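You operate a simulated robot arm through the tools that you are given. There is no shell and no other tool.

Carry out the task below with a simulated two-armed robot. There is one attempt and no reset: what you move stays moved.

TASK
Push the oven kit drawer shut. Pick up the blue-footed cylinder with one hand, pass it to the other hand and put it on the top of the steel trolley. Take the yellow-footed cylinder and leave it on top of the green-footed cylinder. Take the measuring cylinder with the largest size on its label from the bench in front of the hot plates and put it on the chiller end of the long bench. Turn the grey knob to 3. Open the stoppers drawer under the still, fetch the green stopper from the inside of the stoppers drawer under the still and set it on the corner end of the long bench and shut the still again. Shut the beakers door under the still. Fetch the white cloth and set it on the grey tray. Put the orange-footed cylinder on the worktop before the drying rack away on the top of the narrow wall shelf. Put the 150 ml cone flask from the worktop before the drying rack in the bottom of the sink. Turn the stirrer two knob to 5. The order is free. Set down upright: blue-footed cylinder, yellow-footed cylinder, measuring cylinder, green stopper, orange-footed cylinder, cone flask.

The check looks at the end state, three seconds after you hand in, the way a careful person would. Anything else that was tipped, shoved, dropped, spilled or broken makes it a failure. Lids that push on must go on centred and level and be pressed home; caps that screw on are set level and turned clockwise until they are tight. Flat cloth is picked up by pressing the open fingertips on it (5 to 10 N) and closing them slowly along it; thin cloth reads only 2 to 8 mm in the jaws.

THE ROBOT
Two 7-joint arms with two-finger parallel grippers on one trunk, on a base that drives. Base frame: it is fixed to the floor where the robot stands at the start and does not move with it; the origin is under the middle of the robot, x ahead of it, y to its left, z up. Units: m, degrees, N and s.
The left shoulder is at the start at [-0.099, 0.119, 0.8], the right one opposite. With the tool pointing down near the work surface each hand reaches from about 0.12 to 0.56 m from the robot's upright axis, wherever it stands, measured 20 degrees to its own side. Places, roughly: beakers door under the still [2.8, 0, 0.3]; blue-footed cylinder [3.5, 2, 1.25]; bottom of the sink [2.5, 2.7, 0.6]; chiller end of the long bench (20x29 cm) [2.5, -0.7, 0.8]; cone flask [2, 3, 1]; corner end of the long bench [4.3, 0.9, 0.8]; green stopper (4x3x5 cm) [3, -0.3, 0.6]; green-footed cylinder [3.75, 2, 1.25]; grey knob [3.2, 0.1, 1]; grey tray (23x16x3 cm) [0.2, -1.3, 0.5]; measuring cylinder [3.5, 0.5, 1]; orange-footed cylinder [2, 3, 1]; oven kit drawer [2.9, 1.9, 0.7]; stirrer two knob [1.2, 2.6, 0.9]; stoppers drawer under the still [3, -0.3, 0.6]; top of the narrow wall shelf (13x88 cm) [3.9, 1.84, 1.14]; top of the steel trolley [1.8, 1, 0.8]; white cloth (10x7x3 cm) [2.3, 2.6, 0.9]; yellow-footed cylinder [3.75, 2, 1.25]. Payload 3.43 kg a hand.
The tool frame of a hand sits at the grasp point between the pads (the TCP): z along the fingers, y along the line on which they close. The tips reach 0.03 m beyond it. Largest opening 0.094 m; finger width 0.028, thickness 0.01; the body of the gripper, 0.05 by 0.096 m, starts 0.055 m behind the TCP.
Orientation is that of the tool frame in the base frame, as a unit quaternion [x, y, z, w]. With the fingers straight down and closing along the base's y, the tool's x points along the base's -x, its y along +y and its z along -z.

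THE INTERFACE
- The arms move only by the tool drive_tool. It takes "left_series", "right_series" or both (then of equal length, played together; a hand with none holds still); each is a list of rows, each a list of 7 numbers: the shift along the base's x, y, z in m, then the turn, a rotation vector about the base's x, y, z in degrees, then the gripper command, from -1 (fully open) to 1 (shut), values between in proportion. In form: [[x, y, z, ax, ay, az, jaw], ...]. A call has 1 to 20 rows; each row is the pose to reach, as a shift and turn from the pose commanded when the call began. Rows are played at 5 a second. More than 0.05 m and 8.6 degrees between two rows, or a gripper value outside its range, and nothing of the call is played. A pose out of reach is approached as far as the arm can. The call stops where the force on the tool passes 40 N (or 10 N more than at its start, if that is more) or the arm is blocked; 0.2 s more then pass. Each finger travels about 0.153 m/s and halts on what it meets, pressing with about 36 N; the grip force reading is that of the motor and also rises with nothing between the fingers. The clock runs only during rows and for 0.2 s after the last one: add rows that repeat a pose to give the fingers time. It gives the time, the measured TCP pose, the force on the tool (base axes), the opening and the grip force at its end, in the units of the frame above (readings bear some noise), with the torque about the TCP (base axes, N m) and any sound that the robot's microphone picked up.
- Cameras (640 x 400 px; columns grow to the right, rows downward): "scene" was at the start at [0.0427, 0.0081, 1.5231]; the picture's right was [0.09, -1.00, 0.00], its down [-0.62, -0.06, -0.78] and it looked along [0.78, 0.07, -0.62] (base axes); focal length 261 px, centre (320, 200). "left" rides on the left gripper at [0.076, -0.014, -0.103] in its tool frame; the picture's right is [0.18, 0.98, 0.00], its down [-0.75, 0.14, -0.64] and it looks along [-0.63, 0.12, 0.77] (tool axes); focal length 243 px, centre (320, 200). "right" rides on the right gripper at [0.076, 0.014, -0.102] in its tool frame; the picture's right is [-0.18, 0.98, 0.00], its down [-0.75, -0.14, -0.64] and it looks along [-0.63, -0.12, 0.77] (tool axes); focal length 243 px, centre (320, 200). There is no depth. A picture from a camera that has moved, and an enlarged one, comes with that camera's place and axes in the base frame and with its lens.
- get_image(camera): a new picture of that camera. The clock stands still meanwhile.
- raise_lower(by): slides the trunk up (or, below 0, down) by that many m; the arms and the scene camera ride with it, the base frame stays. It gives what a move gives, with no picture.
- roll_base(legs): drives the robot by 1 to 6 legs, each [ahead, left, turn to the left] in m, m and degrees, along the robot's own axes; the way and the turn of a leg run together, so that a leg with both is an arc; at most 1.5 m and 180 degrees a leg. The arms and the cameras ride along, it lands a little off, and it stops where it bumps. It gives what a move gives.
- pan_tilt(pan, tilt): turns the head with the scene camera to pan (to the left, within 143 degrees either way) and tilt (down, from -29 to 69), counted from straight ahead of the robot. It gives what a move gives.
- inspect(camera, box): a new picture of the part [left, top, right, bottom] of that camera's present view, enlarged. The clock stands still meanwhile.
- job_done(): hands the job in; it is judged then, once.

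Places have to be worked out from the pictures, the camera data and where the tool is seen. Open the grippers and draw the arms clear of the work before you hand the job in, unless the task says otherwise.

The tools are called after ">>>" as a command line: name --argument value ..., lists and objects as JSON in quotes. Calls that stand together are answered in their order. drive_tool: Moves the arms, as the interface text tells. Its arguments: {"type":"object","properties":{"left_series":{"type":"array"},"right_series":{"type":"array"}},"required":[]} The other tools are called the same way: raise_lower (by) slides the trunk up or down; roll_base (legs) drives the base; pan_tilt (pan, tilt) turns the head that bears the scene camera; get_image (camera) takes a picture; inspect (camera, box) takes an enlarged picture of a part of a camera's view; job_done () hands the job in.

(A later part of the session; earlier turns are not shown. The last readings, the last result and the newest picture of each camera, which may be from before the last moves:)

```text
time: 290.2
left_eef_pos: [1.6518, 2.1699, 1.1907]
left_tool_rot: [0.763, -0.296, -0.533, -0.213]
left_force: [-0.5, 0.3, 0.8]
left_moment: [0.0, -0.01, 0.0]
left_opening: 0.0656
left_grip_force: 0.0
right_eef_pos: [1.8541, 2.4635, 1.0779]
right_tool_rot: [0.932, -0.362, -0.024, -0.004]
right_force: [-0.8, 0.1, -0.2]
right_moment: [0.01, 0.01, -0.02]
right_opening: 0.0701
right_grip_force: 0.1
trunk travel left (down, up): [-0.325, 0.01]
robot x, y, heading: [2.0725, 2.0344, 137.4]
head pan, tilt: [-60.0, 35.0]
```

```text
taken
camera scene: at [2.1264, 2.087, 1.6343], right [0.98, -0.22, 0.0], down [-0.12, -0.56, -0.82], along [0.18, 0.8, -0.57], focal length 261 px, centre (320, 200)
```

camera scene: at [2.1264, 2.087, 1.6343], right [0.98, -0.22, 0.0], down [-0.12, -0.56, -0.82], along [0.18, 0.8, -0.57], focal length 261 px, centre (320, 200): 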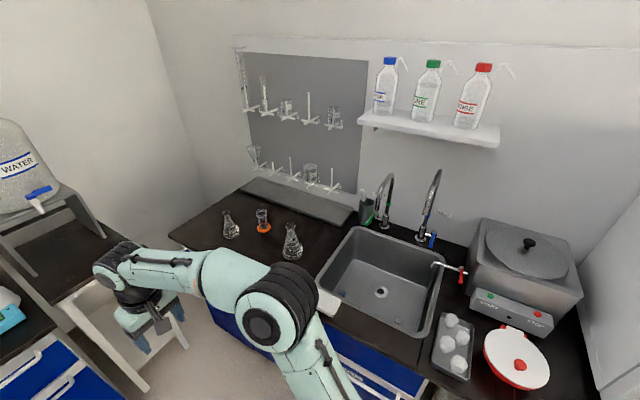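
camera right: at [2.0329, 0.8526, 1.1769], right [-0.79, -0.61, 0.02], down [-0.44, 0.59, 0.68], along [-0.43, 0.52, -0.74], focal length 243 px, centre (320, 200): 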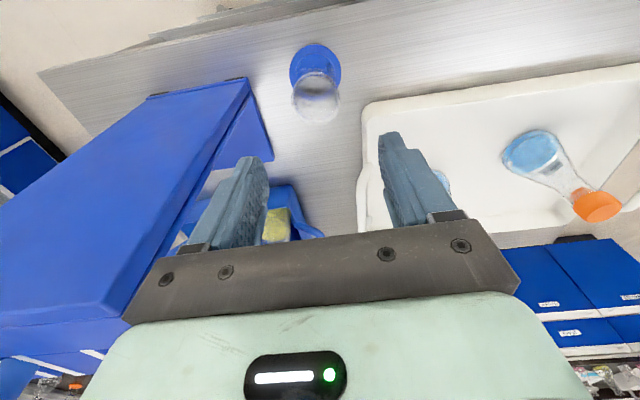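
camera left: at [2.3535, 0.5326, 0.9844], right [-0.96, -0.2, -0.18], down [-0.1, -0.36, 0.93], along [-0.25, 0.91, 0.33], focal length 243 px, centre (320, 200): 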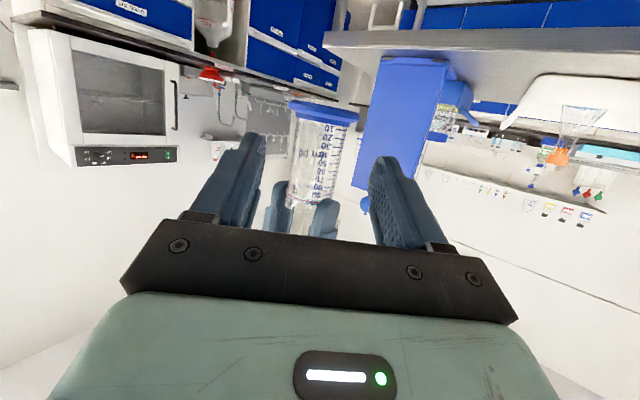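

I can see two cone flasks, the orange-footed cylinder, the sink and, at its left front, the white cloth. I turn to face the worktop.

>>> roll_base --legs '[[0, 0, -89.6]]'

>>> pan_tilt --pan 10 --tilt 40

>>> get_image --camera "scene"

>>> inspect --camera "scene" --box '[200, 100, 360, 200]'

```text
time: 294.5
left_eef_pos: [2.224, 2.45, 1.1911]
left_tool_rot: [-0.321, 0.753, 0.22, 0.53]
left_force: [-0.3, 0.1, -0.5]
left_moment: [-0.01, 0.01, 0.01]
left_opening: 0.0657
left_grip_force: 0.2
right_eef_pos: [2.5105, 2.2409, 1.0791]
right_tool_rot: [-0.392, 0.92, 0.014, 0.02]
right_force: [-0.4, 0.0, -0.9]
right_moment: [-0.01, 0.01, -0.01]
right_opening: 0.07
right_grip_force: 0.1
trunk travel left (down, up): [-0.325, 0.01]
robot x, y, heading: [2.0756, 2.0344, 46.1]
head pan, tilt: [-60.0, 35.0]
```

```text
time: 295.9
left_eef_pos: [2.2232, 2.4497, 1.19]
left_tool_rot: [-0.321, 0.754, 0.219, 0.53]
left_force: [0.9, -0.5, -0.1]
left_moment: [-0.01, 0.01, -0.01]
left_opening: 0.0654
left_grip_force: 0.1
right_eef_pos: [2.5113, 2.2421, 1.0782]
right_tool_rot: [-0.392, 0.92, 0.014, 0.02]
right_force: [-0.1, -1.1, 0.4]
right_moment: [0.01, 0.0, 0.0]
right_opening: 0.0701
right_grip_force: 0.1
trunk travel left (down, up): [-0.325, 0.01]
robot x, y, heading: [2.0731, 2.0324, 46.0]
head pan, tilt: [10.0, 40.0]
```

```text
taken
camera scene: at [2.091, 2.0695, 1.6268], right [0.83, -0.56, 0.0], down [-0.36, -0.53, -0.77], along [0.43, 0.64, -0.64], focal length 261 px, centre (320, 200)
```

scene: 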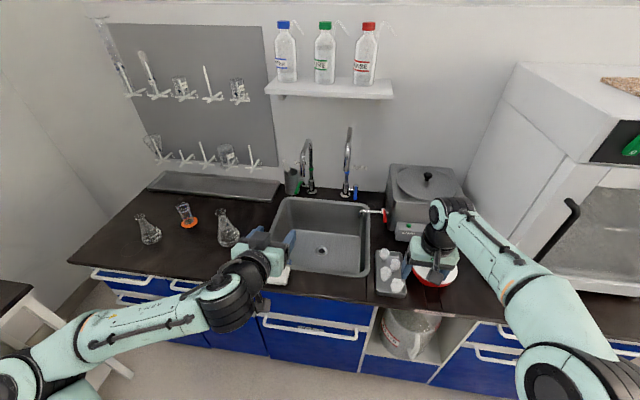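

```text
4.00 times, centred on (280, 150) of scene
camera zoom: at [2.091, 2.0695, 1.6268], right [0.83, -0.56, 0.0], down [-0.36, -0.53, -0.77], along [0.43, 0.64, -0.64], focal length 1045 px, centre (480, 400)
```

zoom: 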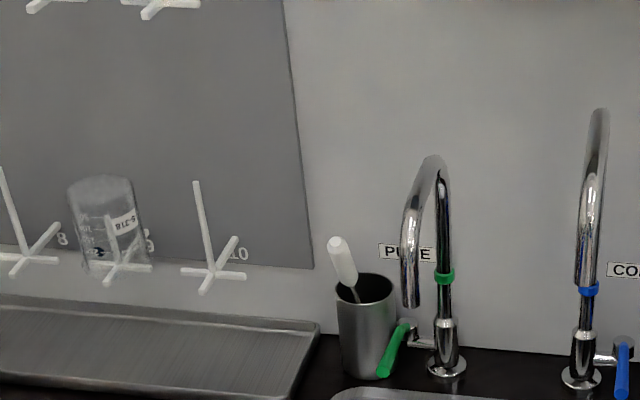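

>>> inspect --camera "scene" --box '[120, 190, 250, 260]'

>>> inspect --camera "scene" --box '[400, 280, 640, 400]'

>>> inspect --camera "scene" --box '[200, 190, 420, 320]'

```text
4.92 times, centred on (185, 225) of scene
camera zoom: at [2.091, 2.0695, 1.6268], right [0.83, -0.56, 0.0], down [-0.36, -0.53, -0.77], along [0.43, 0.64, -0.64], focal length 1286 px, centre (985, 77)
```

zoom: 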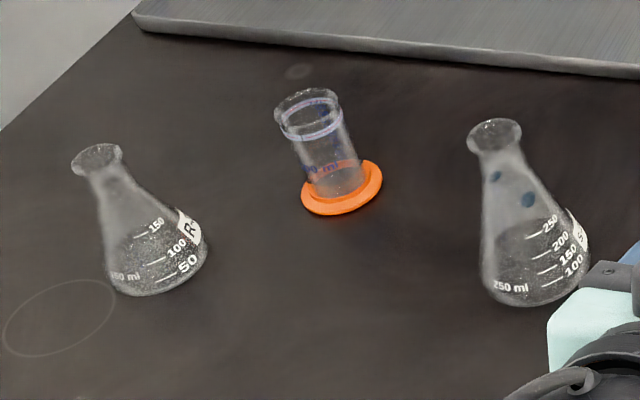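

```text
2.67 times, centred on (520, 340) of scene
camera zoom: at [2.091, 2.0695, 1.6268], right [0.83, -0.56, 0.0], down [-0.36, -0.53, -0.77], along [0.43, 0.64, -0.64], focal length 697 px, centre (-213, -173)
```

zoom: 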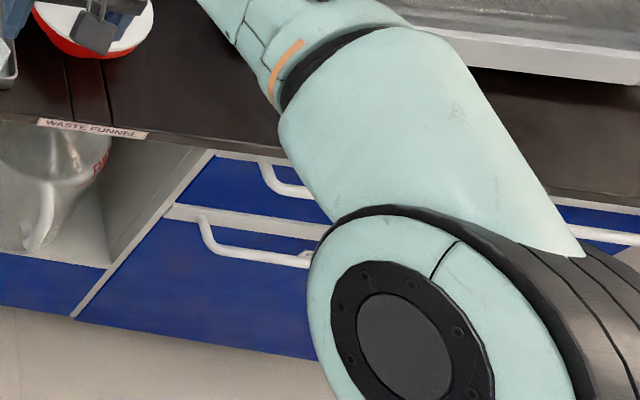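

```text
2.91 times, centred on (310, 255) of scene
camera zoom: at [2.091, 2.0695, 1.6268], right [0.83, -0.56, 0.0], down [-0.36, -0.53, -0.77], along [0.43, 0.64, -0.64], focal length 760 px, centre (349, 40)
```

zoom: 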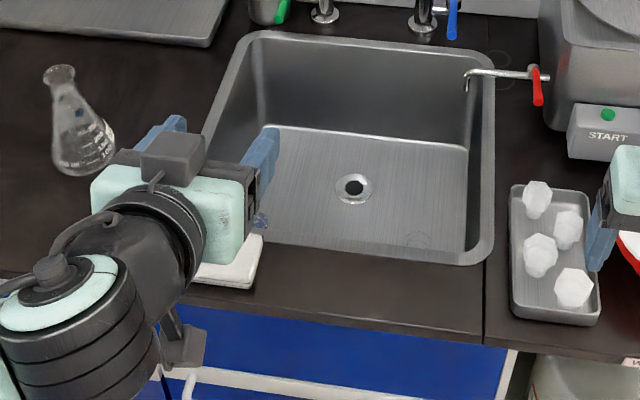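

The left flask's scale reads 150 ml, the right one 250 ml; the worktop is at z≈0.90. The 150 ml flask sits at about (1.939, 2.947), rim at z≈1.014. I turn the left hand to point down and shift the base left.

>>> drive_tool --left_series '[[0, 0, -0.005, -5.6, 5.4, 0, -0.4], [0, 0, -0.01, -11.2, 10.8, 0, -0.4], [0, 0, -0.02, -16.8, 16.2, 0, -0.4], [0, 0, -0.03, -22.4, 21.6, 0, -0.4], [0, 0, -0.04, -28, 27, 0, -0.4], [0, 0, -0.05, -33.6, 32.4, 0, -0.4], [0, 0, -0.05, -39.2, 37.8, 0, -0.4], [0, 0, -0.05, -44.8, 43.2, 0, -0.4], [0, 0, -0.05, -50.4, 48.6, 0, -0.4]]'

>>> roll_base --legs '[[0, 0.5, 1.8]]'

>>> pan_tilt --pan 10 --tilt 45

>>> get_image --camera "scene"

>>> get_image --camera "left"

```text
time: 297.9
left_eef_pos: [2.223, 2.4481, 1.1407]
left_tool_rot: [-0.393, 0.919, -0.003, 0.001]
left_force: [-0.2, 0.4, -0.5]
left_moment: [-0.02, 0.04, -0.01]
left_opening: 0.066
left_grip_force: 0.1
right_eef_pos: [2.5115, 2.2411, 1.0772]
right_tool_rot: [-0.392, 0.92, 0.015, 0.02]
right_force: [-0.5, 0.4, -0.6]
right_moment: [-0.02, -0.02, -0.01]
right_opening: 0.0699
right_grip_force: 0.1
trunk travel left (down, up): [-0.325, 0.01]
robot x, y, heading: [2.0742, 2.032, 46.1]
head pan, tilt: [10.0, 40.0]
```

```text
time: 302.8
left_eef_pos: [1.8455, 2.7957, 1.1392]
left_tool_rot: [-0.406, 0.914, -0.003, 0.001]
left_force: [0.0, 0.2, 0.0]
left_moment: [-0.01, -0.01, 0.04]
left_opening: 0.0659
left_grip_force: 0.1
right_eef_pos: [2.1393, 2.5961, 1.0785]
right_tool_rot: [-0.404, 0.914, 0.014, 0.02]
right_force: [0.3, 0.1, -0.9]
right_moment: [0.01, 0.0, -0.03]
right_opening: 0.0702
right_grip_force: 0.0
trunk travel left (down, up): [-0.325, 0.01]
robot x, y, heading: [1.7084, 2.3738, 47.8]
head pan, tilt: [10.0, 40.0]
```

```text
time: 303.5
left_eef_pos: [1.8458, 2.7961, 1.1394]
left_tool_rot: [-0.407, 0.914, -0.003, 0.002]
left_force: [0.0, 0.3, -0.4]
left_moment: [0.02, 0.01, -0.02]
left_opening: 0.0658
left_grip_force: 0.0
right_eef_pos: [2.1402, 2.5962, 1.0775]
right_tool_rot: [-0.404, 0.914, 0.015, 0.019]
right_force: [-0.3, -0.3, -0.2]
right_moment: [-0.01, -0.01, 0.01]
right_opening: 0.0704
right_grip_force: 0.2
trunk travel left (down, up): [-0.325, 0.01]
robot x, y, heading: [1.7122, 2.3719, 47.7]
head pan, tilt: [10.0, 45.0]
```

```text
taken
camera scene: at [1.7225, 2.4092, 1.6195], right [0.84, -0.54, 0.0], down [-0.38, -0.6, -0.71], along [0.38, 0.6, -0.71], focal length 261 px, centre (320, 200)
```

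scene: 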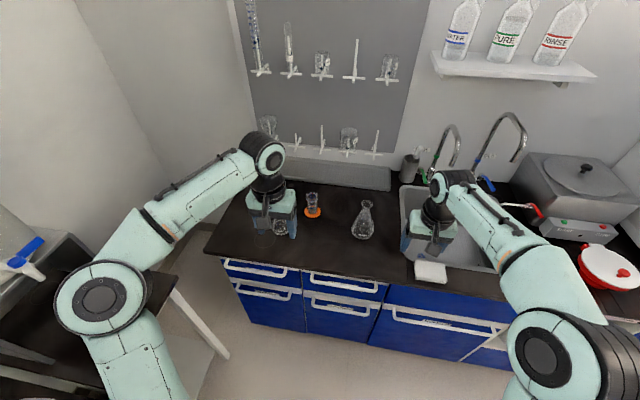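

```text
taken
camera left: at [1.8045, 2.7299, 1.2437], right [-0.85, 0.52, -0.01], down [0.4, 0.66, 0.64], along [0.34, 0.54, -0.77], focal length 243 px, centre (320, 200)
```

left: 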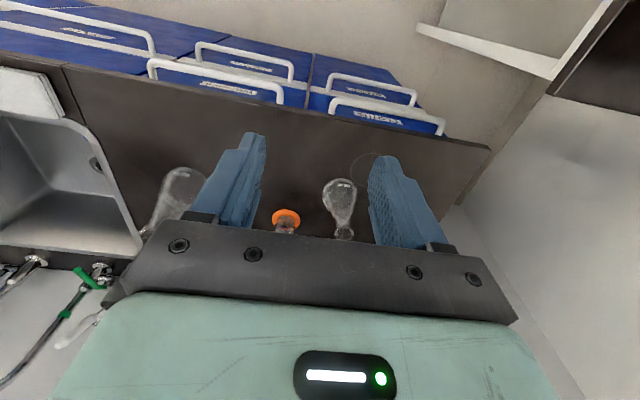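

The hand camera shows the flask ahead-left of the hand. Before moving closer I check clearance between my left elbow and the water carboy on the side table.

>>> pan_tilt --pan 60 --tilt 40

>>> get_image --camera "scene"

```text
time: 304.7
left_eef_pos: [1.845, 2.7955, 1.1403]
left_tool_rot: [-0.407, 0.913, -0.002, 0.002]
left_force: [-0.1, -0.7, -0.8]
left_moment: [0.01, -0.04, 0.02]
left_opening: 0.0659
left_grip_force: 0.1
right_eef_pos: [2.1384, 2.5962, 1.0785]
right_tool_rot: [-0.404, 0.914, 0.014, 0.019]
right_force: [0.8, -0.4, 0.7]
right_moment: [-0.02, 0.01, -0.03]
right_opening: 0.0703
right_grip_force: 0.0
trunk travel left (down, up): [-0.325, 0.01]
robot x, y, heading: [1.7068, 2.373, 47.8]
head pan, tilt: [60.0, 40.0]
```

```text
taken
camera scene: at [1.6534, 2.4215, 1.6268], right [0.95, 0.3, 0.0], down [0.19, -0.61, -0.77], along [-0.23, 0.73, -0.64], focal length 261 px, centre (320, 200)
```

scene: 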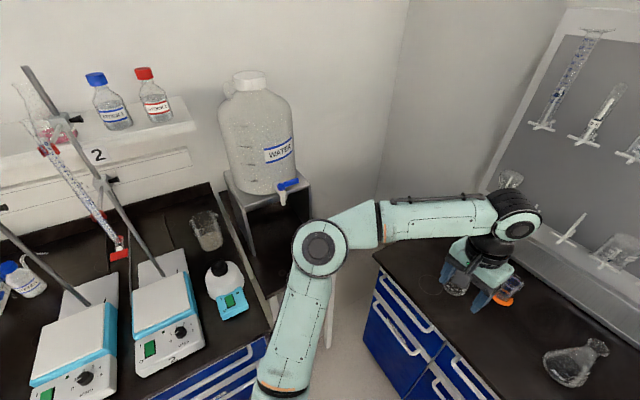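

There is ample room (≈0.4 m). I also see "stirrer 2" with its knob on the side bench. I roll 0.1 m ahead and bring the left hand toward the flask's neck.

>>> roll_base --legs '[[0.1, 0, 0]]'

>>> drive_tool --left_series '[[-0.001, 0.025, 0, 0, 0, 0, -0.2], [-0.002, 0.05, 0, 0, 0, 0, -0.2], [-0.002, 0.07, -0.02, 0, 0, 0, -0.2], [-0.002, 0.08, -0.05, 0, 0, 0, -0.2]]'

>>> get_image --camera "left"

>>> pan_tilt --pan 20 --tilt 45

>>> get_image --camera "scene"

```text
time: 305.8
left_eef_pos: [1.9106, 2.8668, 1.1403]
left_tool_rot: [-0.406, 0.914, -0.004, 0.002]
left_force: [-0.2, 0.3, -0.1]
left_moment: [-0.02, -0.04, 0.01]
left_opening: 0.0657
left_grip_force: 0.1
right_eef_pos: [2.2042, 2.6672, 1.0787]
right_tool_rot: [-0.403, 0.915, 0.014, 0.019]
right_force: [-0.2, 0.7, 0.4]
right_moment: [0.01, -0.04, 0.0]
right_opening: 0.0697
right_grip_force: 0.0
trunk travel left (down, up): [-0.325, 0.01]
robot x, y, heading: [1.7753, 2.4465, 47.4]
head pan, tilt: [60.0, 40.0]
```

```text
time: 306.8
left_eef_pos: [1.9085, 2.9484, 1.0917]
left_tool_rot: [-0.406, 0.914, -0.004, 0.002]
left_force: [0.5, 0.3, -0.5]
left_moment: [0.02, 0.0, 0.02]
left_opening: 0.0566
left_grip_force: 0.0
right_eef_pos: [2.2045, 2.6672, 1.078]
right_tool_rot: [-0.404, 0.914, 0.014, 0.02]
right_force: [-0.7, 0.0, -0.4]
right_moment: [0.04, 0.02, 0.0]
right_opening: 0.0701
right_grip_force: 0.1
trunk travel left (down, up): [-0.325, 0.01]
robot x, y, heading: [1.7745, 2.4429, 47.5]
head pan, tilt: [60.0, 40.0]
```

```text
taken
camera left: at [1.8671, 2.8819, 1.1949], right [-0.85, 0.52, -0.01], down [0.4, 0.66, 0.64], along [0.34, 0.54, -0.77], focal length 243 px, centre (320, 200)
```

left: 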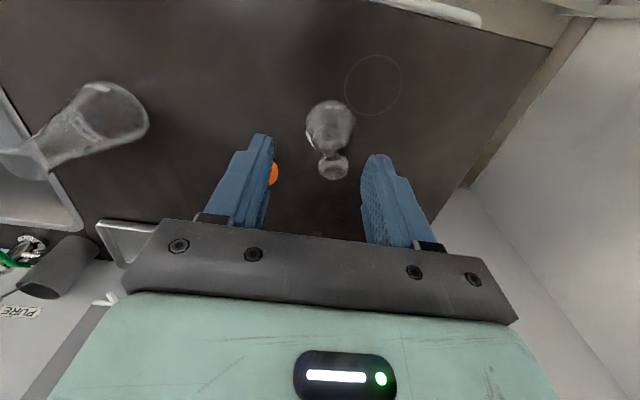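

```text
time: 307.9
left_eef_pos: [1.9079, 2.9487, 1.0917]
left_tool_rot: [-0.406, 0.914, -0.003, 0.001]
left_force: [0.0, 0.9, 0.3]
left_moment: [0.02, 0.01, -0.02]
left_opening: 0.0562
left_grip_force: 0.1
right_eef_pos: [2.206, 2.6675, 1.0789]
right_tool_rot: [-0.404, 0.914, 0.014, 0.019]
right_force: [-0.4, 0.3, 0.0]
right_moment: [0.01, 0.03, -0.02]
right_opening: 0.0701
right_grip_force: 0.0
trunk travel left (down, up): [-0.325, 0.01]
robot x, y, heading: [1.7708, 2.4453, 47.3]
head pan, tilt: [20.0, 45.0]
```

```text
taken
camera scene: at [1.7756, 2.4877, 1.6195], right [0.92, -0.38, 0.0], down [-0.27, -0.65, -0.71], along [0.27, 0.65, -0.71], focal length 261 px, centre (320, 200)
```

scene: 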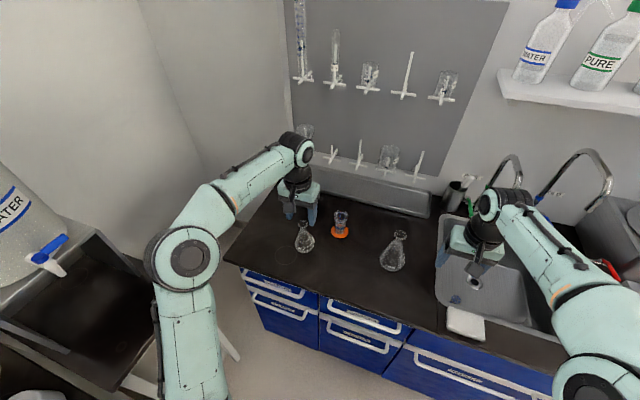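

The flask's mouth is 33 mm ahead and 18 mm left of the TCP. I shift over it and lower a bit, then recheck.

>>> drive_tool --left_series '[[0.009, 0.0365, 0, 0, 0, 0, -0.2], [0.009, 0.0365, -0.02, 0, 0, 0, -0.2], [0.009, 0.0365, -0.035, 0, 0, 0, -0.2]]'

>>> inspect --camera "left" --box '[220, 80, 420, 205]'

```text
time: 308.7
left_eef_pos: [1.9171, 2.9828, 1.0529]
left_tool_rot: [-0.406, 0.914, -0.004, 0.003]
left_force: [0.0, -0.3, 0.2]
left_moment: [0.01, 0.02, 0.0]
left_opening: 0.0564
left_grip_force: 0.1
right_eef_pos: [2.2055, 2.6672, 1.0786]
right_tool_rot: [-0.404, 0.914, 0.015, 0.018]
right_force: [0.3, 0.1, 0.0]
right_moment: [0.03, -0.01, 0.03]
right_opening: 0.0701
right_grip_force: 0.0
trunk travel left (down, up): [-0.325, 0.01]
robot x, y, heading: [1.7764, 2.4489, 47.8]
head pan, tilt: [20.0, 45.0]
```

```text
3.20 times, centred on (320, 142) of left
camera zoom: at [1.8772, 2.9172, 1.1574], right [-0.85, 0.52, -0.01], down [0.4, 0.66, 0.64], along [0.34, 0.54, -0.77], focal length 776 px, centre (320, 384)
```

zoom: 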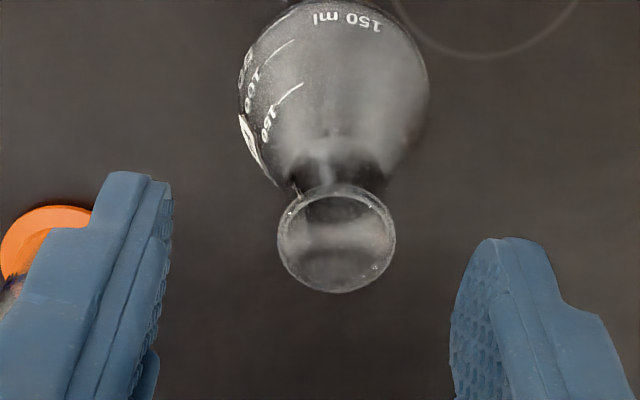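

"150 ml" is confirmed on this flask; its mouth is at z≈1.010, 4 mm off centre. I correct, lower to z≈1.013 around the neck and close.

>>> drive_tool --left_series '[[-0.0002, 0.0056, -0.01, 0, 0, 0, -0.2], [-0.0002, 0.0056, -0.025, 0, 0, 0, -0.2], [-0.0002, 0.0056, -0.04, 0, 0, 0, -0.2]]'

>>> inspect --camera "left" --box '[220, 80, 420, 205]'

```text
time: 309.5
left_eef_pos: [1.9168, 2.9882, 1.0139]
left_tool_rot: [-0.406, 0.914, -0.003, 0.003]
left_force: [0.0, 0.5, -0.1]
left_moment: [0.01, -0.02, 0.04]
left_opening: 0.0564
left_grip_force: 0.1
right_eef_pos: [2.2052, 2.6671, 1.0787]
right_tool_rot: [-0.404, 0.915, 0.015, 0.019]
right_force: [-0.2, 0.4, 0.0]
right_moment: [-0.04, 0.02, -0.04]
right_opening: 0.0699
right_grip_force: 0.1
trunk travel left (down, up): [-0.325, 0.01]
robot x, y, heading: [1.7732, 2.4454, 47.5]
head pan, tilt: [20.0, 45.0]
```

```text
3.20 times, centred on (320, 142) of left
camera zoom: at [1.8765, 2.9232, 1.1168], right [-0.85, 0.52, -0.01], down [0.4, 0.66, 0.64], along [0.34, 0.54, -0.77], focal length 776 px, centre (320, 384)
```

zoom: 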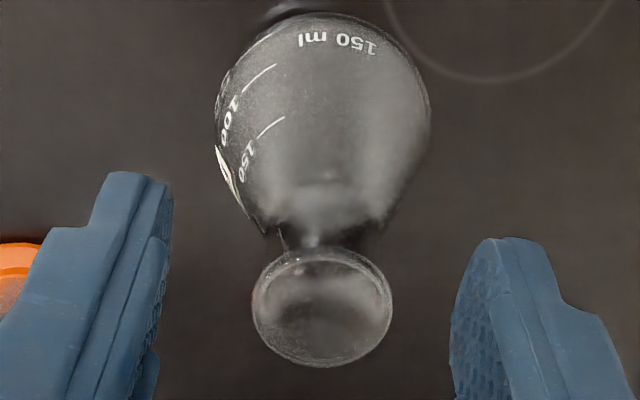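

>>> drive_tool --left_series '[[0, 0, -0.006, 0, 0, 0, -0.2], [0, 0, -0.006, 0, 0, 0, 0.1], [0, 0, -0.006, 0, 0, 0, 0.3], [0, 0, -0.006, 0, 0, 0, 0.45], [0, 0, -0.006, 0, 0, 0, 0.7], [0, 0, -0.006, 0, 0, 0, 0.9], [0, 0, -0.006, 0, 0, 0, 0.9]]'

>>> inspect --camera "left" --box '[220, 80, 420, 205]'

```text
time: 311.1
left_eef_pos: [1.9171, 2.9883, 1.007]
left_tool_rot: [-0.406, 0.914, -0.003, 0.001]
left_force: [-1.0, -0.6, -0.6]
left_moment: [-0.01, -0.02, 0.02]
left_opening: 0.005
left_grip_force: 0.2
right_eef_pos: [2.2048, 2.6655, 1.0783]
right_tool_rot: [-0.404, 0.915, 0.014, 0.019]
right_force: [-0.6, 0.3, -0.7]
right_moment: [0.01, -0.03, 0.02]
right_opening: 0.07
right_grip_force: 0.0
trunk travel left (down, up): [-0.325, 0.01]
robot x, y, heading: [1.7749, 2.4447, 47.7]
head pan, tilt: [20.0, 45.0]
```

```text
3.20 times, centred on (320, 142) of left
camera zoom: at [1.8764, 2.9227, 1.1111], right [-0.85, 0.52, -0.01], down [0.4, 0.66, 0.64], along [0.34, 0.54, -0.77], focal length 776 px, centre (320, 384)
```

zoom: 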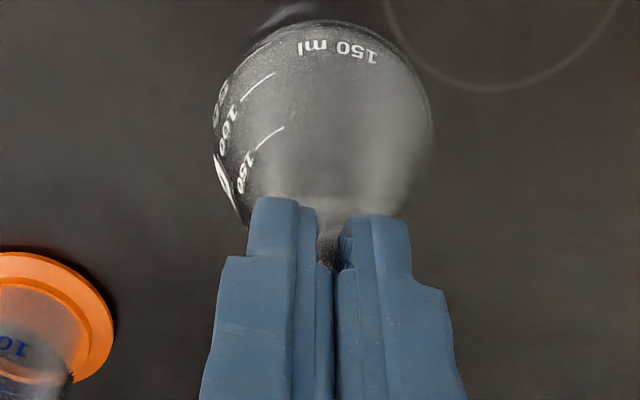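

The jaw closed above the flask: its mouth is lower than I judged (≈0.97 by apparent size). No contact occurred. I raise, reopen, shift 20 mm ahead and re-measure.

>>> drive_tool --left_series '[[0, 0, 0.03, 0, 0, 0, 0.9], [0, 0, 0.03, 0, 0, 0, 0.2], [0, 0, 0.03, 0, 0, 0, -0.2], [0.011, 0.018, 0.03, 0, 0, 0, -0.2], [0.011, 0.018, 0.03, 0, 0, 0, -0.2]]'

>>> inspect --camera "left" --box '[220, 80, 420, 205]'

```text
time: 312.3
left_eef_pos: [1.9294, 3.0082, 1.0387]
left_tool_rot: [-0.406, 0.914, -0.003, 0.002]
left_force: [0.1, -0.7, 0.1]
left_moment: [-0.02, 0.03, -0.02]
left_opening: 0.0564
left_grip_force: 0.0
right_eef_pos: [2.2042, 2.6667, 1.0786]
right_tool_rot: [-0.404, 0.914, 0.014, 0.019]
right_force: [-0.5, 0.8, 0.2]
right_moment: [0.04, 0.0, 0.01]
right_opening: 0.07
right_grip_force: 0.1
trunk travel left (down, up): [-0.325, 0.01]
robot x, y, heading: [1.7751, 2.4453, 47.6]
head pan, tilt: [20.0, 45.0]
```

```text
3.20 times, centred on (320, 142) of left
camera zoom: at [1.888, 2.9411, 1.1416], right [-0.85, 0.52, -0.01], down [0.4, 0.66, 0.64], along [0.34, 0.54, -0.77], focal length 776 px, centre (320, 384)
```

zoom: 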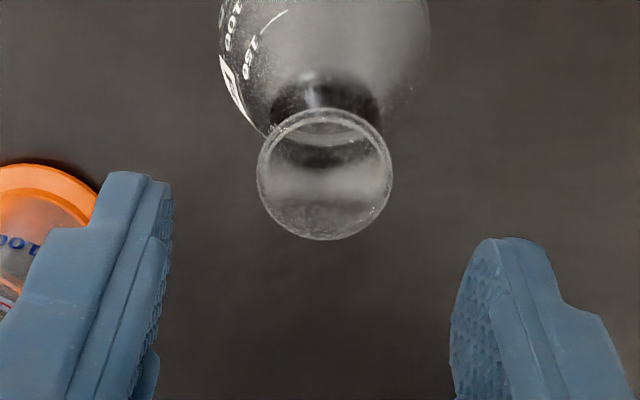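

Good triangulation now: mouth at z≈0.958, 7 mm ahead and 3 mm left (worktop ≈0.843). I roll 4 cm ahead for reach, correct the hand, and descend to grip the neck.

>>> roll_base --legs '[[0.04, 0, 0]]'

```text
time: 313.2
left_eef_pos: [1.9548, 3.035, 1.0381]
left_tool_rot: [-0.407, 0.913, -0.004, 0.001]
left_force: [0.2, -0.4, 0.5]
left_moment: [-0.02, -0.03, -0.01]
left_opening: 0.0564
left_grip_force: 0.1
right_eef_pos: [2.2306, 2.6966, 1.0782]
right_tool_rot: [-0.405, 0.914, 0.014, 0.02]
right_force: [-0.1, -0.3, 0.4]
right_moment: [0.0, 0.01, 0.0]
right_opening: 0.0701
right_grip_force: 0.1
trunk travel left (down, up): [-0.325, 0.01]
robot x, y, heading: [1.799, 2.4774, 47.8]
head pan, tilt: [20.0, 45.0]
```

>>> drive_tool --left_series '[[-0.0229, -0.0196, 0, 0, 0, 0, -0.2], [-0.0229, -0.0196, -0.025, 0, 0, 0, -0.2], [-0.0229, -0.0196, -0.048, 0, 0, 0, -0.2]]'

>>> inspect --camera "left" --box '[220, 80, 420, 205]'

```text
time: 314.0
left_eef_pos: [1.9335, 3.0167, 0.9882]
left_tool_rot: [-0.406, 0.914, -0.002, 0.001]
left_force: [0.8, 0.1, -0.6]
left_moment: [0.02, 0.01, -0.01]
left_opening: 0.0563
left_grip_force: 0.0
right_eef_pos: [2.2308, 2.6973, 1.0789]
right_tool_rot: [-0.404, 0.914, 0.015, 0.019]
right_force: [-0.3, -0.8, 0.0]
right_moment: [0.0, -0.01, 0.02]
right_opening: 0.0701
right_grip_force: 0.1
trunk travel left (down, up): [-0.325, 0.01]
robot x, y, heading: [1.8023, 2.4742, 47.5]
head pan, tilt: [20.0, 45.0]
```

```text
3.20 times, centred on (320, 142) of left
camera zoom: at [1.8917, 2.9506, 1.092], right [-0.85, 0.52, -0.01], down [0.4, 0.66, 0.64], along [0.34, 0.55, -0.77], focal length 776 px, centre (320, 384)
```

zoom: 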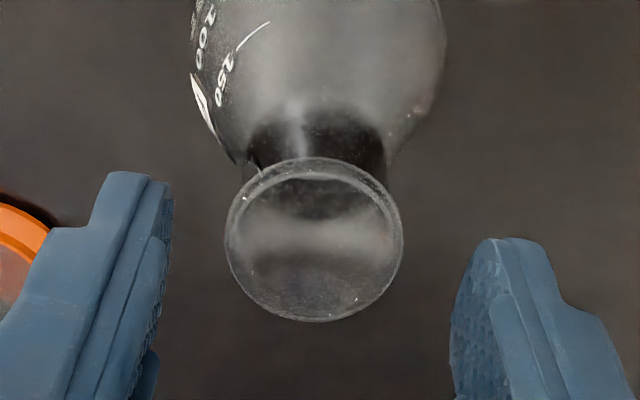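

Mouth centred within 2 mm, 31 mm below the TCP. I descend 28 mm and close on the neck.

>>> drive_tool --left_series '[[-0.001, -0.001, -0.014, 0, 0, 0, -0.2], [-0.001, -0.001, -0.028, 0, 0, 0, -0.2], [-0.001, -0.001, -0.028, 0, 0, 0, 0.05], [-0.001, -0.001, -0.028, 0, 0, 0, 0.2], [-0.001, -0.001, -0.028, 0, 0, 0, 0.4], [-0.001, -0.001, -0.028, 0, 0, 0, 0.8], [-0.001, -0.001, -0.028, 0, 0, 0, 0.8]]'

>>> inspect --camera "left" --box '[220, 80, 420, 205]'

```text
time: 315.6
left_eef_pos: [1.9325, 3.0153, 0.9617]
left_tool_rot: [-0.406, 0.914, -0.003, 0.002]
left_force: [0.3, -1.1, 0.2]
left_moment: [0.07, -0.02, 0.01]
left_opening: 0.0296
left_grip_force: 36.4
right_eef_pos: [2.232, 2.6964, 1.0791]
right_tool_rot: [-0.405, 0.914, 0.014, 0.019]
right_force: [0.2, 0.6, -0.9]
right_moment: [0.01, 0.03, 0.02]
right_opening: 0.0699
right_grip_force: 0.1
trunk travel left (down, up): [-0.325, 0.01]
robot x, y, heading: [1.7991, 2.473, 47.8]
head pan, tilt: [20.0, 45.0]
```

```text
3.20 times, centred on (320, 142) of left
camera zoom: at [1.8913, 2.9488, 1.0647], right [-0.85, 0.52, -0.01], down [0.4, 0.66, 0.64], along [0.34, 0.54, -0.77], focal length 776 px, centre (320, 384)
```

zoom: 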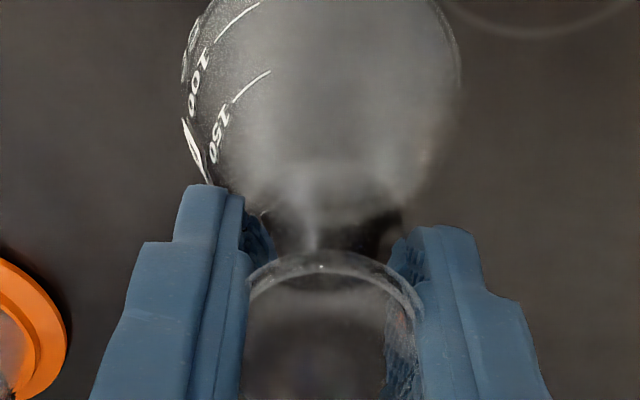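

Gripped by the neck (29.6 mm). I lift it, back the base away from the glassware, and drive right to the sink.

>>> drive_tool --left_series '[[0, 0, 0.02, 0, 0, 0, 0.8], [0, 0, 0.05, 0, 0, 0, 0.8], [0, 0, 0.08, 0, 0, 0, 0.8], [-0.01, -0.011, 0.11, 0, 0, 0, 0.8], [-0.02, -0.022, 0.13, 0, 0, 0, 0.8]]'

>>> roll_base --legs '[[-0.2, 0, 0], [0, -0.63, 0]]'

>>> pan_tilt --pan 5 --tilt 50

>>> get_image --camera "scene"

>>> get_image --camera "left"

```text
time: 316.8
left_eef_pos: [1.9098, 2.9913, 1.0918]
left_tool_rot: [-0.407, 0.914, -0.003, 0.002]
left_force: [-0.4, -0.4, -1.7]
left_moment: [-0.01, 0.03, -0.02]
left_opening: 0.0297
left_grip_force: 36.0
right_eef_pos: [2.231, 2.697, 1.0793]
right_tool_rot: [-0.404, 0.914, 0.015, 0.02]
right_force: [-0.3, 0.2, -0.3]
right_moment: [-0.01, 0.01, 0.03]
right_opening: 0.07
right_grip_force: 0.0
trunk travel left (down, up): [-0.325, 0.01]
robot x, y, heading: [1.8, 2.4736, 47.8]
head pan, tilt: [20.0, 45.0]
```

```text
time: 324.0
left_eef_pos: [2.2469, 2.4132, 1.0928]
left_tool_rot: [-0.407, 0.913, -0.004, 0.001]
left_force: [0.0, 0.8, -1.2]
left_moment: [-0.01, -0.01, -0.01]
left_opening: 0.0296
left_grip_force: 36.0
right_eef_pos: [2.567, 2.1163, 1.0785]
right_tool_rot: [-0.404, 0.915, 0.014, 0.019]
right_force: [0.7, -0.6, -0.7]
right_moment: [0.0, -0.01, -0.01]
right_opening: 0.0701
right_grip_force: 0.0
trunk travel left (down, up): [-0.325, 0.01]
robot x, y, heading: [2.1351, 1.896, 47.6]
head pan, tilt: [20.0, 45.0]
```

```text
time: 324.8
left_eef_pos: [2.2476, 2.4122, 1.0931]
left_tool_rot: [-0.407, 0.913, -0.003, 0.001]
left_force: [0.2, -0.6, -0.7]
left_moment: [0.01, -0.02, 0.02]
left_opening: 0.0295
left_grip_force: 36.5
right_eef_pos: [2.5683, 2.1164, 1.0784]
right_tool_rot: [-0.404, 0.915, 0.014, 0.019]
right_force: [0.4, -0.8, 0.0]
right_moment: [-0.01, 0.0, 0.01]
right_opening: 0.0699
right_grip_force: 0.1
trunk travel left (down, up): [-0.325, 0.01]
robot x, y, heading: [2.1413, 1.8979, 47.2]
head pan, tilt: [5.0, 50.0]
```

```text
taken
camera scene: at [2.1542, 1.9229, 1.6126], right [0.8, -0.61, 0.0], down [-0.46, -0.61, -0.64], along [0.39, 0.51, -0.77], focal length 261 px, centre (320, 200)
```

scene: 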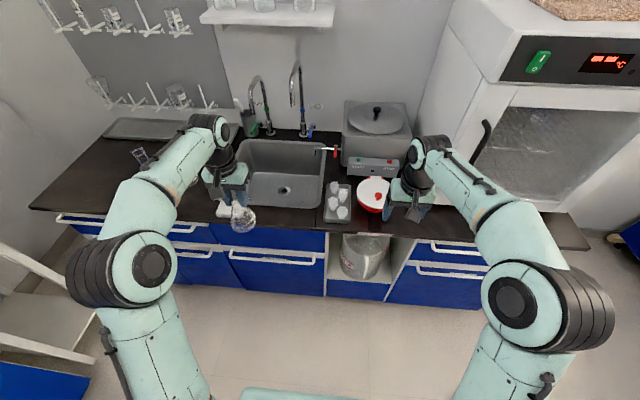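

```text
taken
camera left: at [2.206, 2.3462, 1.1958], right [-0.85, 0.52, -0.01], down [0.4, 0.66, 0.64], along [0.34, 0.54, -0.77], focal length 243 px, centre (320, 200)
```

left: 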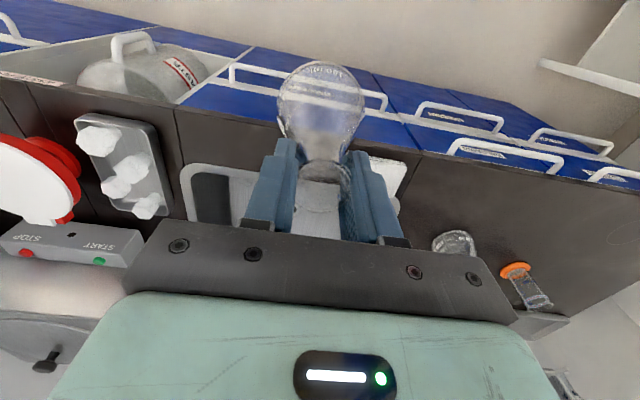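

The sink opening spans about s 3.47–3.87, t −0.11–0.26. I roll 0.2 m ahead so the flask comes over the sink, then look.

>>> roll_base --legs '[[0.2, -0.02, 0]]'

>>> get_image --camera "scene"

>>> get_image --camera "left"

```text
time: 326.4
left_eef_pos: [2.3961, 2.5493, 1.0921]
left_tool_rot: [-0.407, 0.913, -0.003, 0.002]
left_force: [-1.1, 0.0, -0.2]
left_moment: [-0.02, -0.02, 0.01]
left_opening: 0.0293
left_grip_force: 36.1
right_eef_pos: [2.7176, 2.2541, 1.0772]
right_tool_rot: [-0.405, 0.914, 0.015, 0.02]
right_force: [1.0, 1.1, 1.3]
right_moment: [0.01, 0.04, 0.04]
right_opening: 0.0702
right_grip_force: 0.0
trunk travel left (down, up): [-0.325, 0.01]
robot x, y, heading: [2.2868, 2.03, 47.8]
head pan, tilt: [5.0, 50.0]
```

```text
taken
camera scene: at [2.3049, 2.0589, 1.6124], right [0.8, -0.6, 0.0], down [-0.46, -0.61, -0.64], along [0.39, 0.51, -0.77], focal length 261 px, centre (320, 200)
```

scene: 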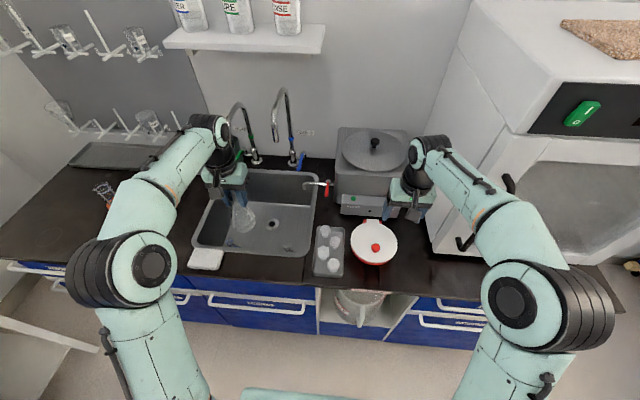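

```text
taken
camera left: at [2.3555, 2.4824, 1.1956], right [-0.85, 0.52, -0.01], down [0.39, 0.66, 0.64], along [0.34, 0.55, -0.77], focal length 243 px, centre (320, 200)
```

left: 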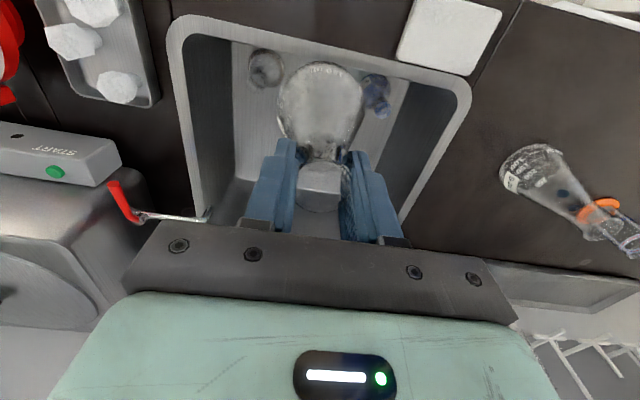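

I zoom into the sink to see what is on its bottom.

>>> inspect --camera "scene" --box '[180, 150, 340, 275]'

>>> inspect --camera "left" --box '[160, 0, 480, 200]'

```text
3.20 times, centred on (260, 212) of scene
camera zoom: at [2.3049, 2.0589, 1.6124], right [0.8, -0.6, 0.0], down [-0.46, -0.61, -0.64], along [0.39, 0.51, -0.77], focal length 836 px, centre (512, 160)
```

zoom: 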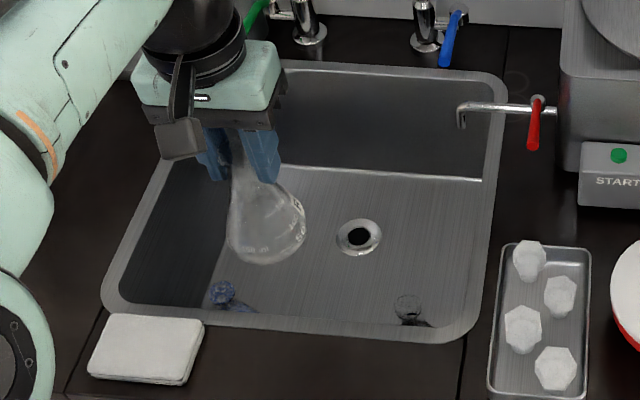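

```text
2.00 times, centred on (320, 100) of left
camera zoom: at [2.3555, 2.4824, 1.1956], right [-0.85, 0.52, -0.01], down [0.39, 0.66, 0.64], along [0.34, 0.55, -0.77], focal length 485 px, centre (320, 400)
```

zoom: 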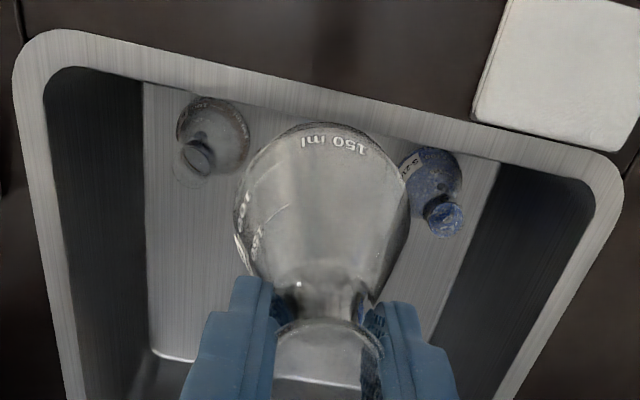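

Two small flasks already stand on the sink's bottom near its front (at t≈−0.07 and 0.17), so I'll set the 150 ml flask behind/between them at s≈3.62, t≈0.045, in front of the drain. I roll 5 cm closer first.

>>> roll_base --legs '[[0.05, 0, 0]]'

>>> drive_tool --left_series '[[0.01, 0.016, -0.03, 0, 0, 0, 0.8], [0.02, 0.032, -0.06, 0, 0, 0, 0.8], [0.03, 0.05, -0.08, 0, 0, 0, 0.8], [0.038, 0.064, -0.09, 0, 0, 0, 0.8]]'

>>> get_image --camera "scene"

>>> inspect --camera "left" --box '[160, 0, 480, 200]'

```text
time: 327.4
left_eef_pos: [2.4273, 2.5842, 1.0909]
left_tool_rot: [-0.408, 0.913, -0.003, 0.001]
left_force: [0.2, 0.2, -0.8]
left_moment: [0.02, -0.01, 0.04]
left_opening: 0.0293
left_grip_force: 35.8
right_eef_pos: [2.7504, 2.2883, 1.0789]
right_tool_rot: [-0.406, 0.914, 0.014, 0.02]
right_force: [0.6, 0.5, 0.0]
right_moment: [0.02, -0.01, 0.02]
right_opening: 0.0701
right_grip_force: 0.0
trunk travel left (down, up): [-0.325, 0.01]
robot x, y, heading: [2.3257, 2.0624, 47.8]
head pan, tilt: [5.0, 50.0]
```

```text
time: 328.4
left_eef_pos: [2.4652, 2.6506, 1.0032]
left_tool_rot: [-0.408, 0.913, -0.003, 0.002]
left_force: [0.9, 0.1, -0.7]
left_moment: [-0.03, 0.0, -0.01]
left_opening: 0.0294
left_grip_force: 36.4
right_eef_pos: [2.7518, 2.2909, 1.0782]
right_tool_rot: [-0.406, 0.913, 0.014, 0.019]
right_force: [-0.5, -0.5, -0.8]
right_moment: [-0.02, -0.02, 0.0]
right_opening: 0.0699
right_grip_force: 0.2
trunk travel left (down, up): [-0.325, 0.01]
robot x, y, heading: [2.318, 2.0675, 47.7]
head pan, tilt: [5.0, 50.0]
```

```text
taken
camera scene: at [2.3381, 2.0957, 1.6126], right [0.8, -0.6, 0.0], down [-0.46, -0.61, -0.64], along [0.39, 0.51, -0.77], focal length 261 px, centre (320, 200)
```

scene: 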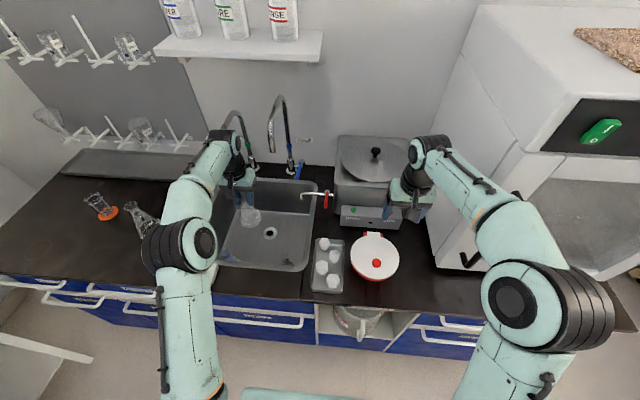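

```text
2.00 times, centred on (320, 100) of left
camera zoom: at [2.4246, 2.5847, 1.1076], right [-0.86, 0.52, -0.01], down [0.39, 0.66, 0.64], along [0.34, 0.55, -0.77], focal length 485 px, centre (320, 400)
```

zoom: 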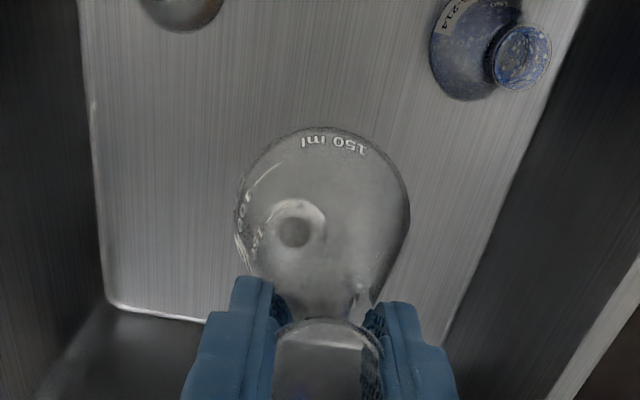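

The flask is positioned at s=3.62, t=0.045, in front of the drain. I lower it into the sink in stages.

>>> drive_tool --left_series '[[0, 0, -0.035, 0, 0, 0, 0.8], [0, 0, -0.07, 0, 0, 0, 0.8], [0, 0, -0.105, 0, 0, 0, 0.8], [0, 0, -0.14, 0, 0, 0, 0.8]]'

>>> inspect --camera "scene" --box '[150, 120, 350, 290]'

>>> get_image --camera "left"

```text
time: 329.4
left_eef_pos: [2.467, 2.648, 0.8633]
left_tool_rot: [-0.408, 0.913, -0.003, 0.002]
left_force: [0.3, -0.3, -0.6]
left_moment: [-0.01, -0.01, 0.01]
left_opening: 0.0293
left_grip_force: 36.0
right_eef_pos: [2.7505, 2.2902, 1.0786]
right_tool_rot: [-0.407, 0.913, 0.014, 0.019]
right_force: [0.2, 0.0, 0.4]
right_moment: [0.01, -0.01, -0.01]
right_opening: 0.0699
right_grip_force: 0.1
trunk travel left (down, up): [-0.325, 0.01]
robot x, y, heading: [2.3231, 2.0683, 47.9]
head pan, tilt: [5.0, 50.0]
```

```text
2.35 times, centred on (250, 205) of scene
camera zoom: at [2.338, 2.0957, 1.6126], right [0.8, -0.6, 0.0], down [-0.46, -0.61, -0.64], along [0.39, 0.51, -0.77], focal length 615 px, centre (485, 188)
```

zoom: 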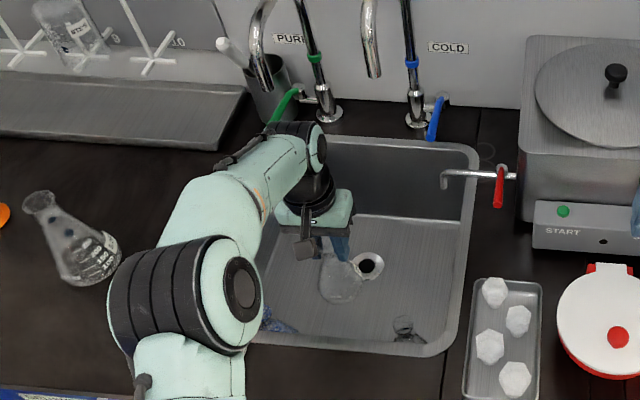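

```text
taken
camera left: at [2.4269, 2.5834, 0.9668], right [-0.86, 0.52, -0.01], down [0.39, 0.66, 0.64], along [0.34, 0.55, -0.77], focal length 243 px, centre (320, 200)
```

left: 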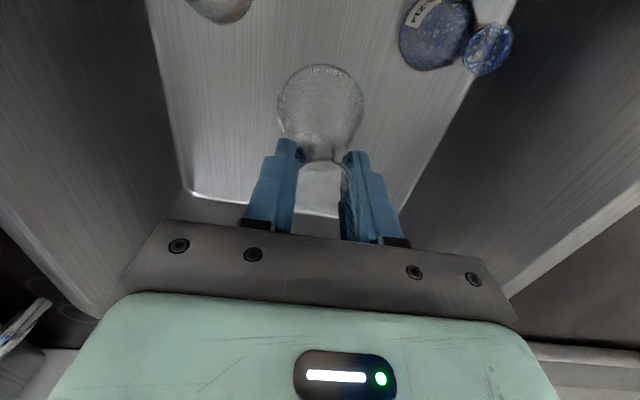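

>>> drive_tool --left_series '[[0, 0, -0.03, 0, 0, 0, 0.8], [0, 0, -0.06, 0, 0, 0, 0.8], [0, 0, -0.085, 0, 0, 0, 0.8]]'

>>> inspect --camera "scene" --box '[150, 120, 350, 290]'

>>> get_image --camera "left"

```text
time: 330.1
left_eef_pos: [2.4677, 2.6493, 0.7776]
left_tool_rot: [-0.409, 0.913, -0.003, 0.001]
left_force: [0.7, 0.5, -1.4]
left_moment: [0.01, -0.02, -0.01]
left_opening: 0.0293
left_grip_force: 35.9
right_eef_pos: [2.7505, 2.2904, 1.0788]
right_tool_rot: [-0.406, 0.913, 0.015, 0.019]
right_force: [-0.5, 0.6, -0.5]
right_moment: [0.05, 0.02, 0.03]
right_opening: 0.07
right_grip_force: 0.0
trunk travel left (down, up): [-0.325, 0.01]
robot x, y, heading: [2.3203, 2.0676, 47.7]
head pan, tilt: [5.0, 50.0]
```

```text
2.35 times, centred on (250, 205) of scene
camera zoom: at [2.3379, 2.0956, 1.6126], right [0.8, -0.6, 0.0], down [-0.46, -0.61, -0.64], along [0.39, 0.51, -0.77], focal length 615 px, centre (485, 188)
```

zoom: 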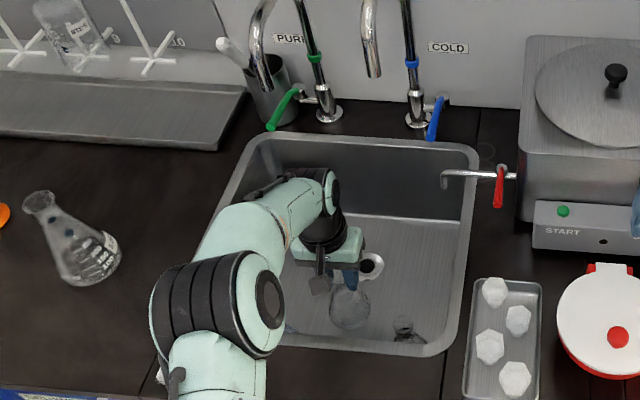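

```text
taken
camera left: at [2.4274, 2.5827, 0.8816], right [-0.86, 0.52, -0.01], down [0.39, 0.66, 0.64], along [0.34, 0.55, -0.77], focal length 243 px, centre (320, 200)
```

left: 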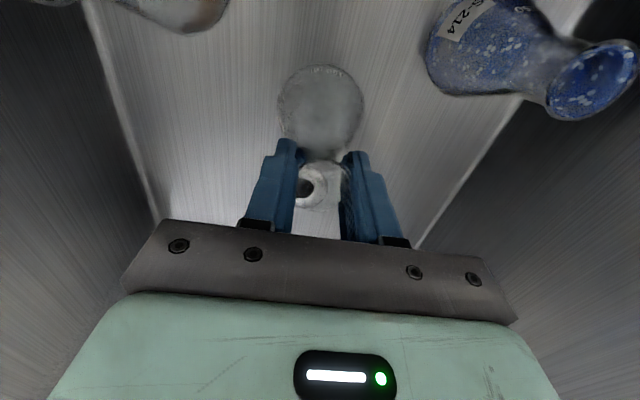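

>>> drive_tool --left_series '[[0, 0, -0.006, 0, 0, 0, 0.8], [0, 0, -0.012, 0, 0, 0, 0.8]]'

>>> drive_tool --left_series '[[0, 0, -0.003, 0, 0, 0, 0.8], [0, 0, -0.006, 0, 0, 0, 0.8]]'

>>> drive_tool --left_series '[[0, 0, -0.003, 0, 0, 0, 0.8], [0, 0, -0.006, 0, 0, 0, 0.8]]'

>>> get_image --camera "left"

```text
time: 330.8
left_eef_pos: [2.4687, 2.6484, 0.7653]
left_tool_rot: [-0.408, 0.913, -0.003, 0.002]
left_force: [-0.5, -0.2, -0.4]
left_moment: [-0.02, 0.02, 0.03]
left_opening: 0.0292
left_grip_force: 35.9
right_eef_pos: [2.7507, 2.2903, 1.0786]
right_tool_rot: [-0.406, 0.913, 0.015, 0.019]
right_force: [-0.6, -0.8, 0.5]
right_moment: [0.03, -0.01, -0.03]
right_opening: 0.0699
right_grip_force: 0.1
trunk travel left (down, up): [-0.325, 0.01]
robot x, y, heading: [2.3181, 2.0664, 47.8]
head pan, tilt: [5.0, 50.0]
```

```text
time: 331.4
left_eef_pos: [2.468, 2.6487, 0.7624]
left_tool_rot: [-0.409, 0.913, -0.003, 0.003]
left_force: [-0.4, -3.1, 8.9]
left_moment: [-0.21, 0.24, 0.08]
left_opening: 0.0291
left_grip_force: 36.2
right_eef_pos: [2.7507, 2.2898, 1.0783]
right_tool_rot: [-0.406, 0.913, 0.015, 0.021]
right_force: [0.4, 0.0, -0.2]
right_moment: [0.04, 0.02, 0.01]
right_opening: 0.07
right_grip_force: 0.0
trunk travel left (down, up): [-0.325, 0.01]
robot x, y, heading: [2.3225, 2.0648, 47.8]
head pan, tilt: [5.0, 50.0]
```

```text
time: 332.0
left_eef_pos: [2.4684, 2.65, 0.7617]
left_tool_rot: [-0.409, 0.912, -0.001, 0.006]
left_force: [-2.4, -5.5, 20.1]
left_moment: [-0.57, 0.76, 0.15]
left_opening: 0.0292
left_grip_force: 35.9
right_eef_pos: [2.7502, 2.2889, 1.0787]
right_tool_rot: [-0.406, 0.913, 0.015, 0.021]
right_force: [0.0, -0.9, 0.3]
right_moment: [0.0, 0.01, -0.04]
right_opening: 0.0699
right_grip_force: 0.0
trunk travel left (down, up): [-0.325, 0.01]
robot x, y, heading: [2.3222, 2.0674, 48.0]
head pan, tilt: [5.0, 50.0]
stopped in row 2 (left hand): the force on the tool passed its limit at 44 N (the readings are from after the stop); the commanded pose is now the measured one
```

```text
taken
camera left: at [2.4275, 2.5831, 0.8649], right [-0.86, 0.52, -0.01], down [0.39, 0.65, 0.65], along [0.34, 0.55, -0.76], focal length 243 px, centre (320, 200)
```

left: 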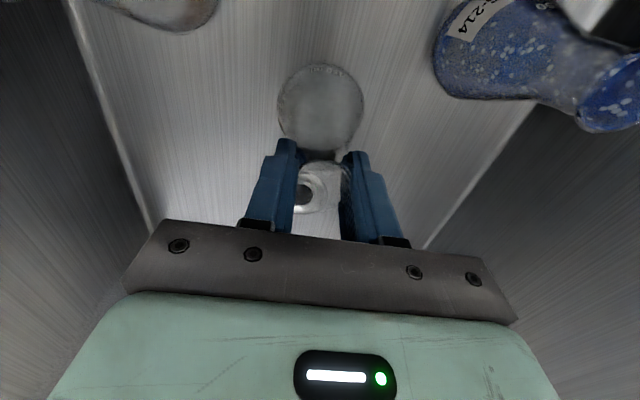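

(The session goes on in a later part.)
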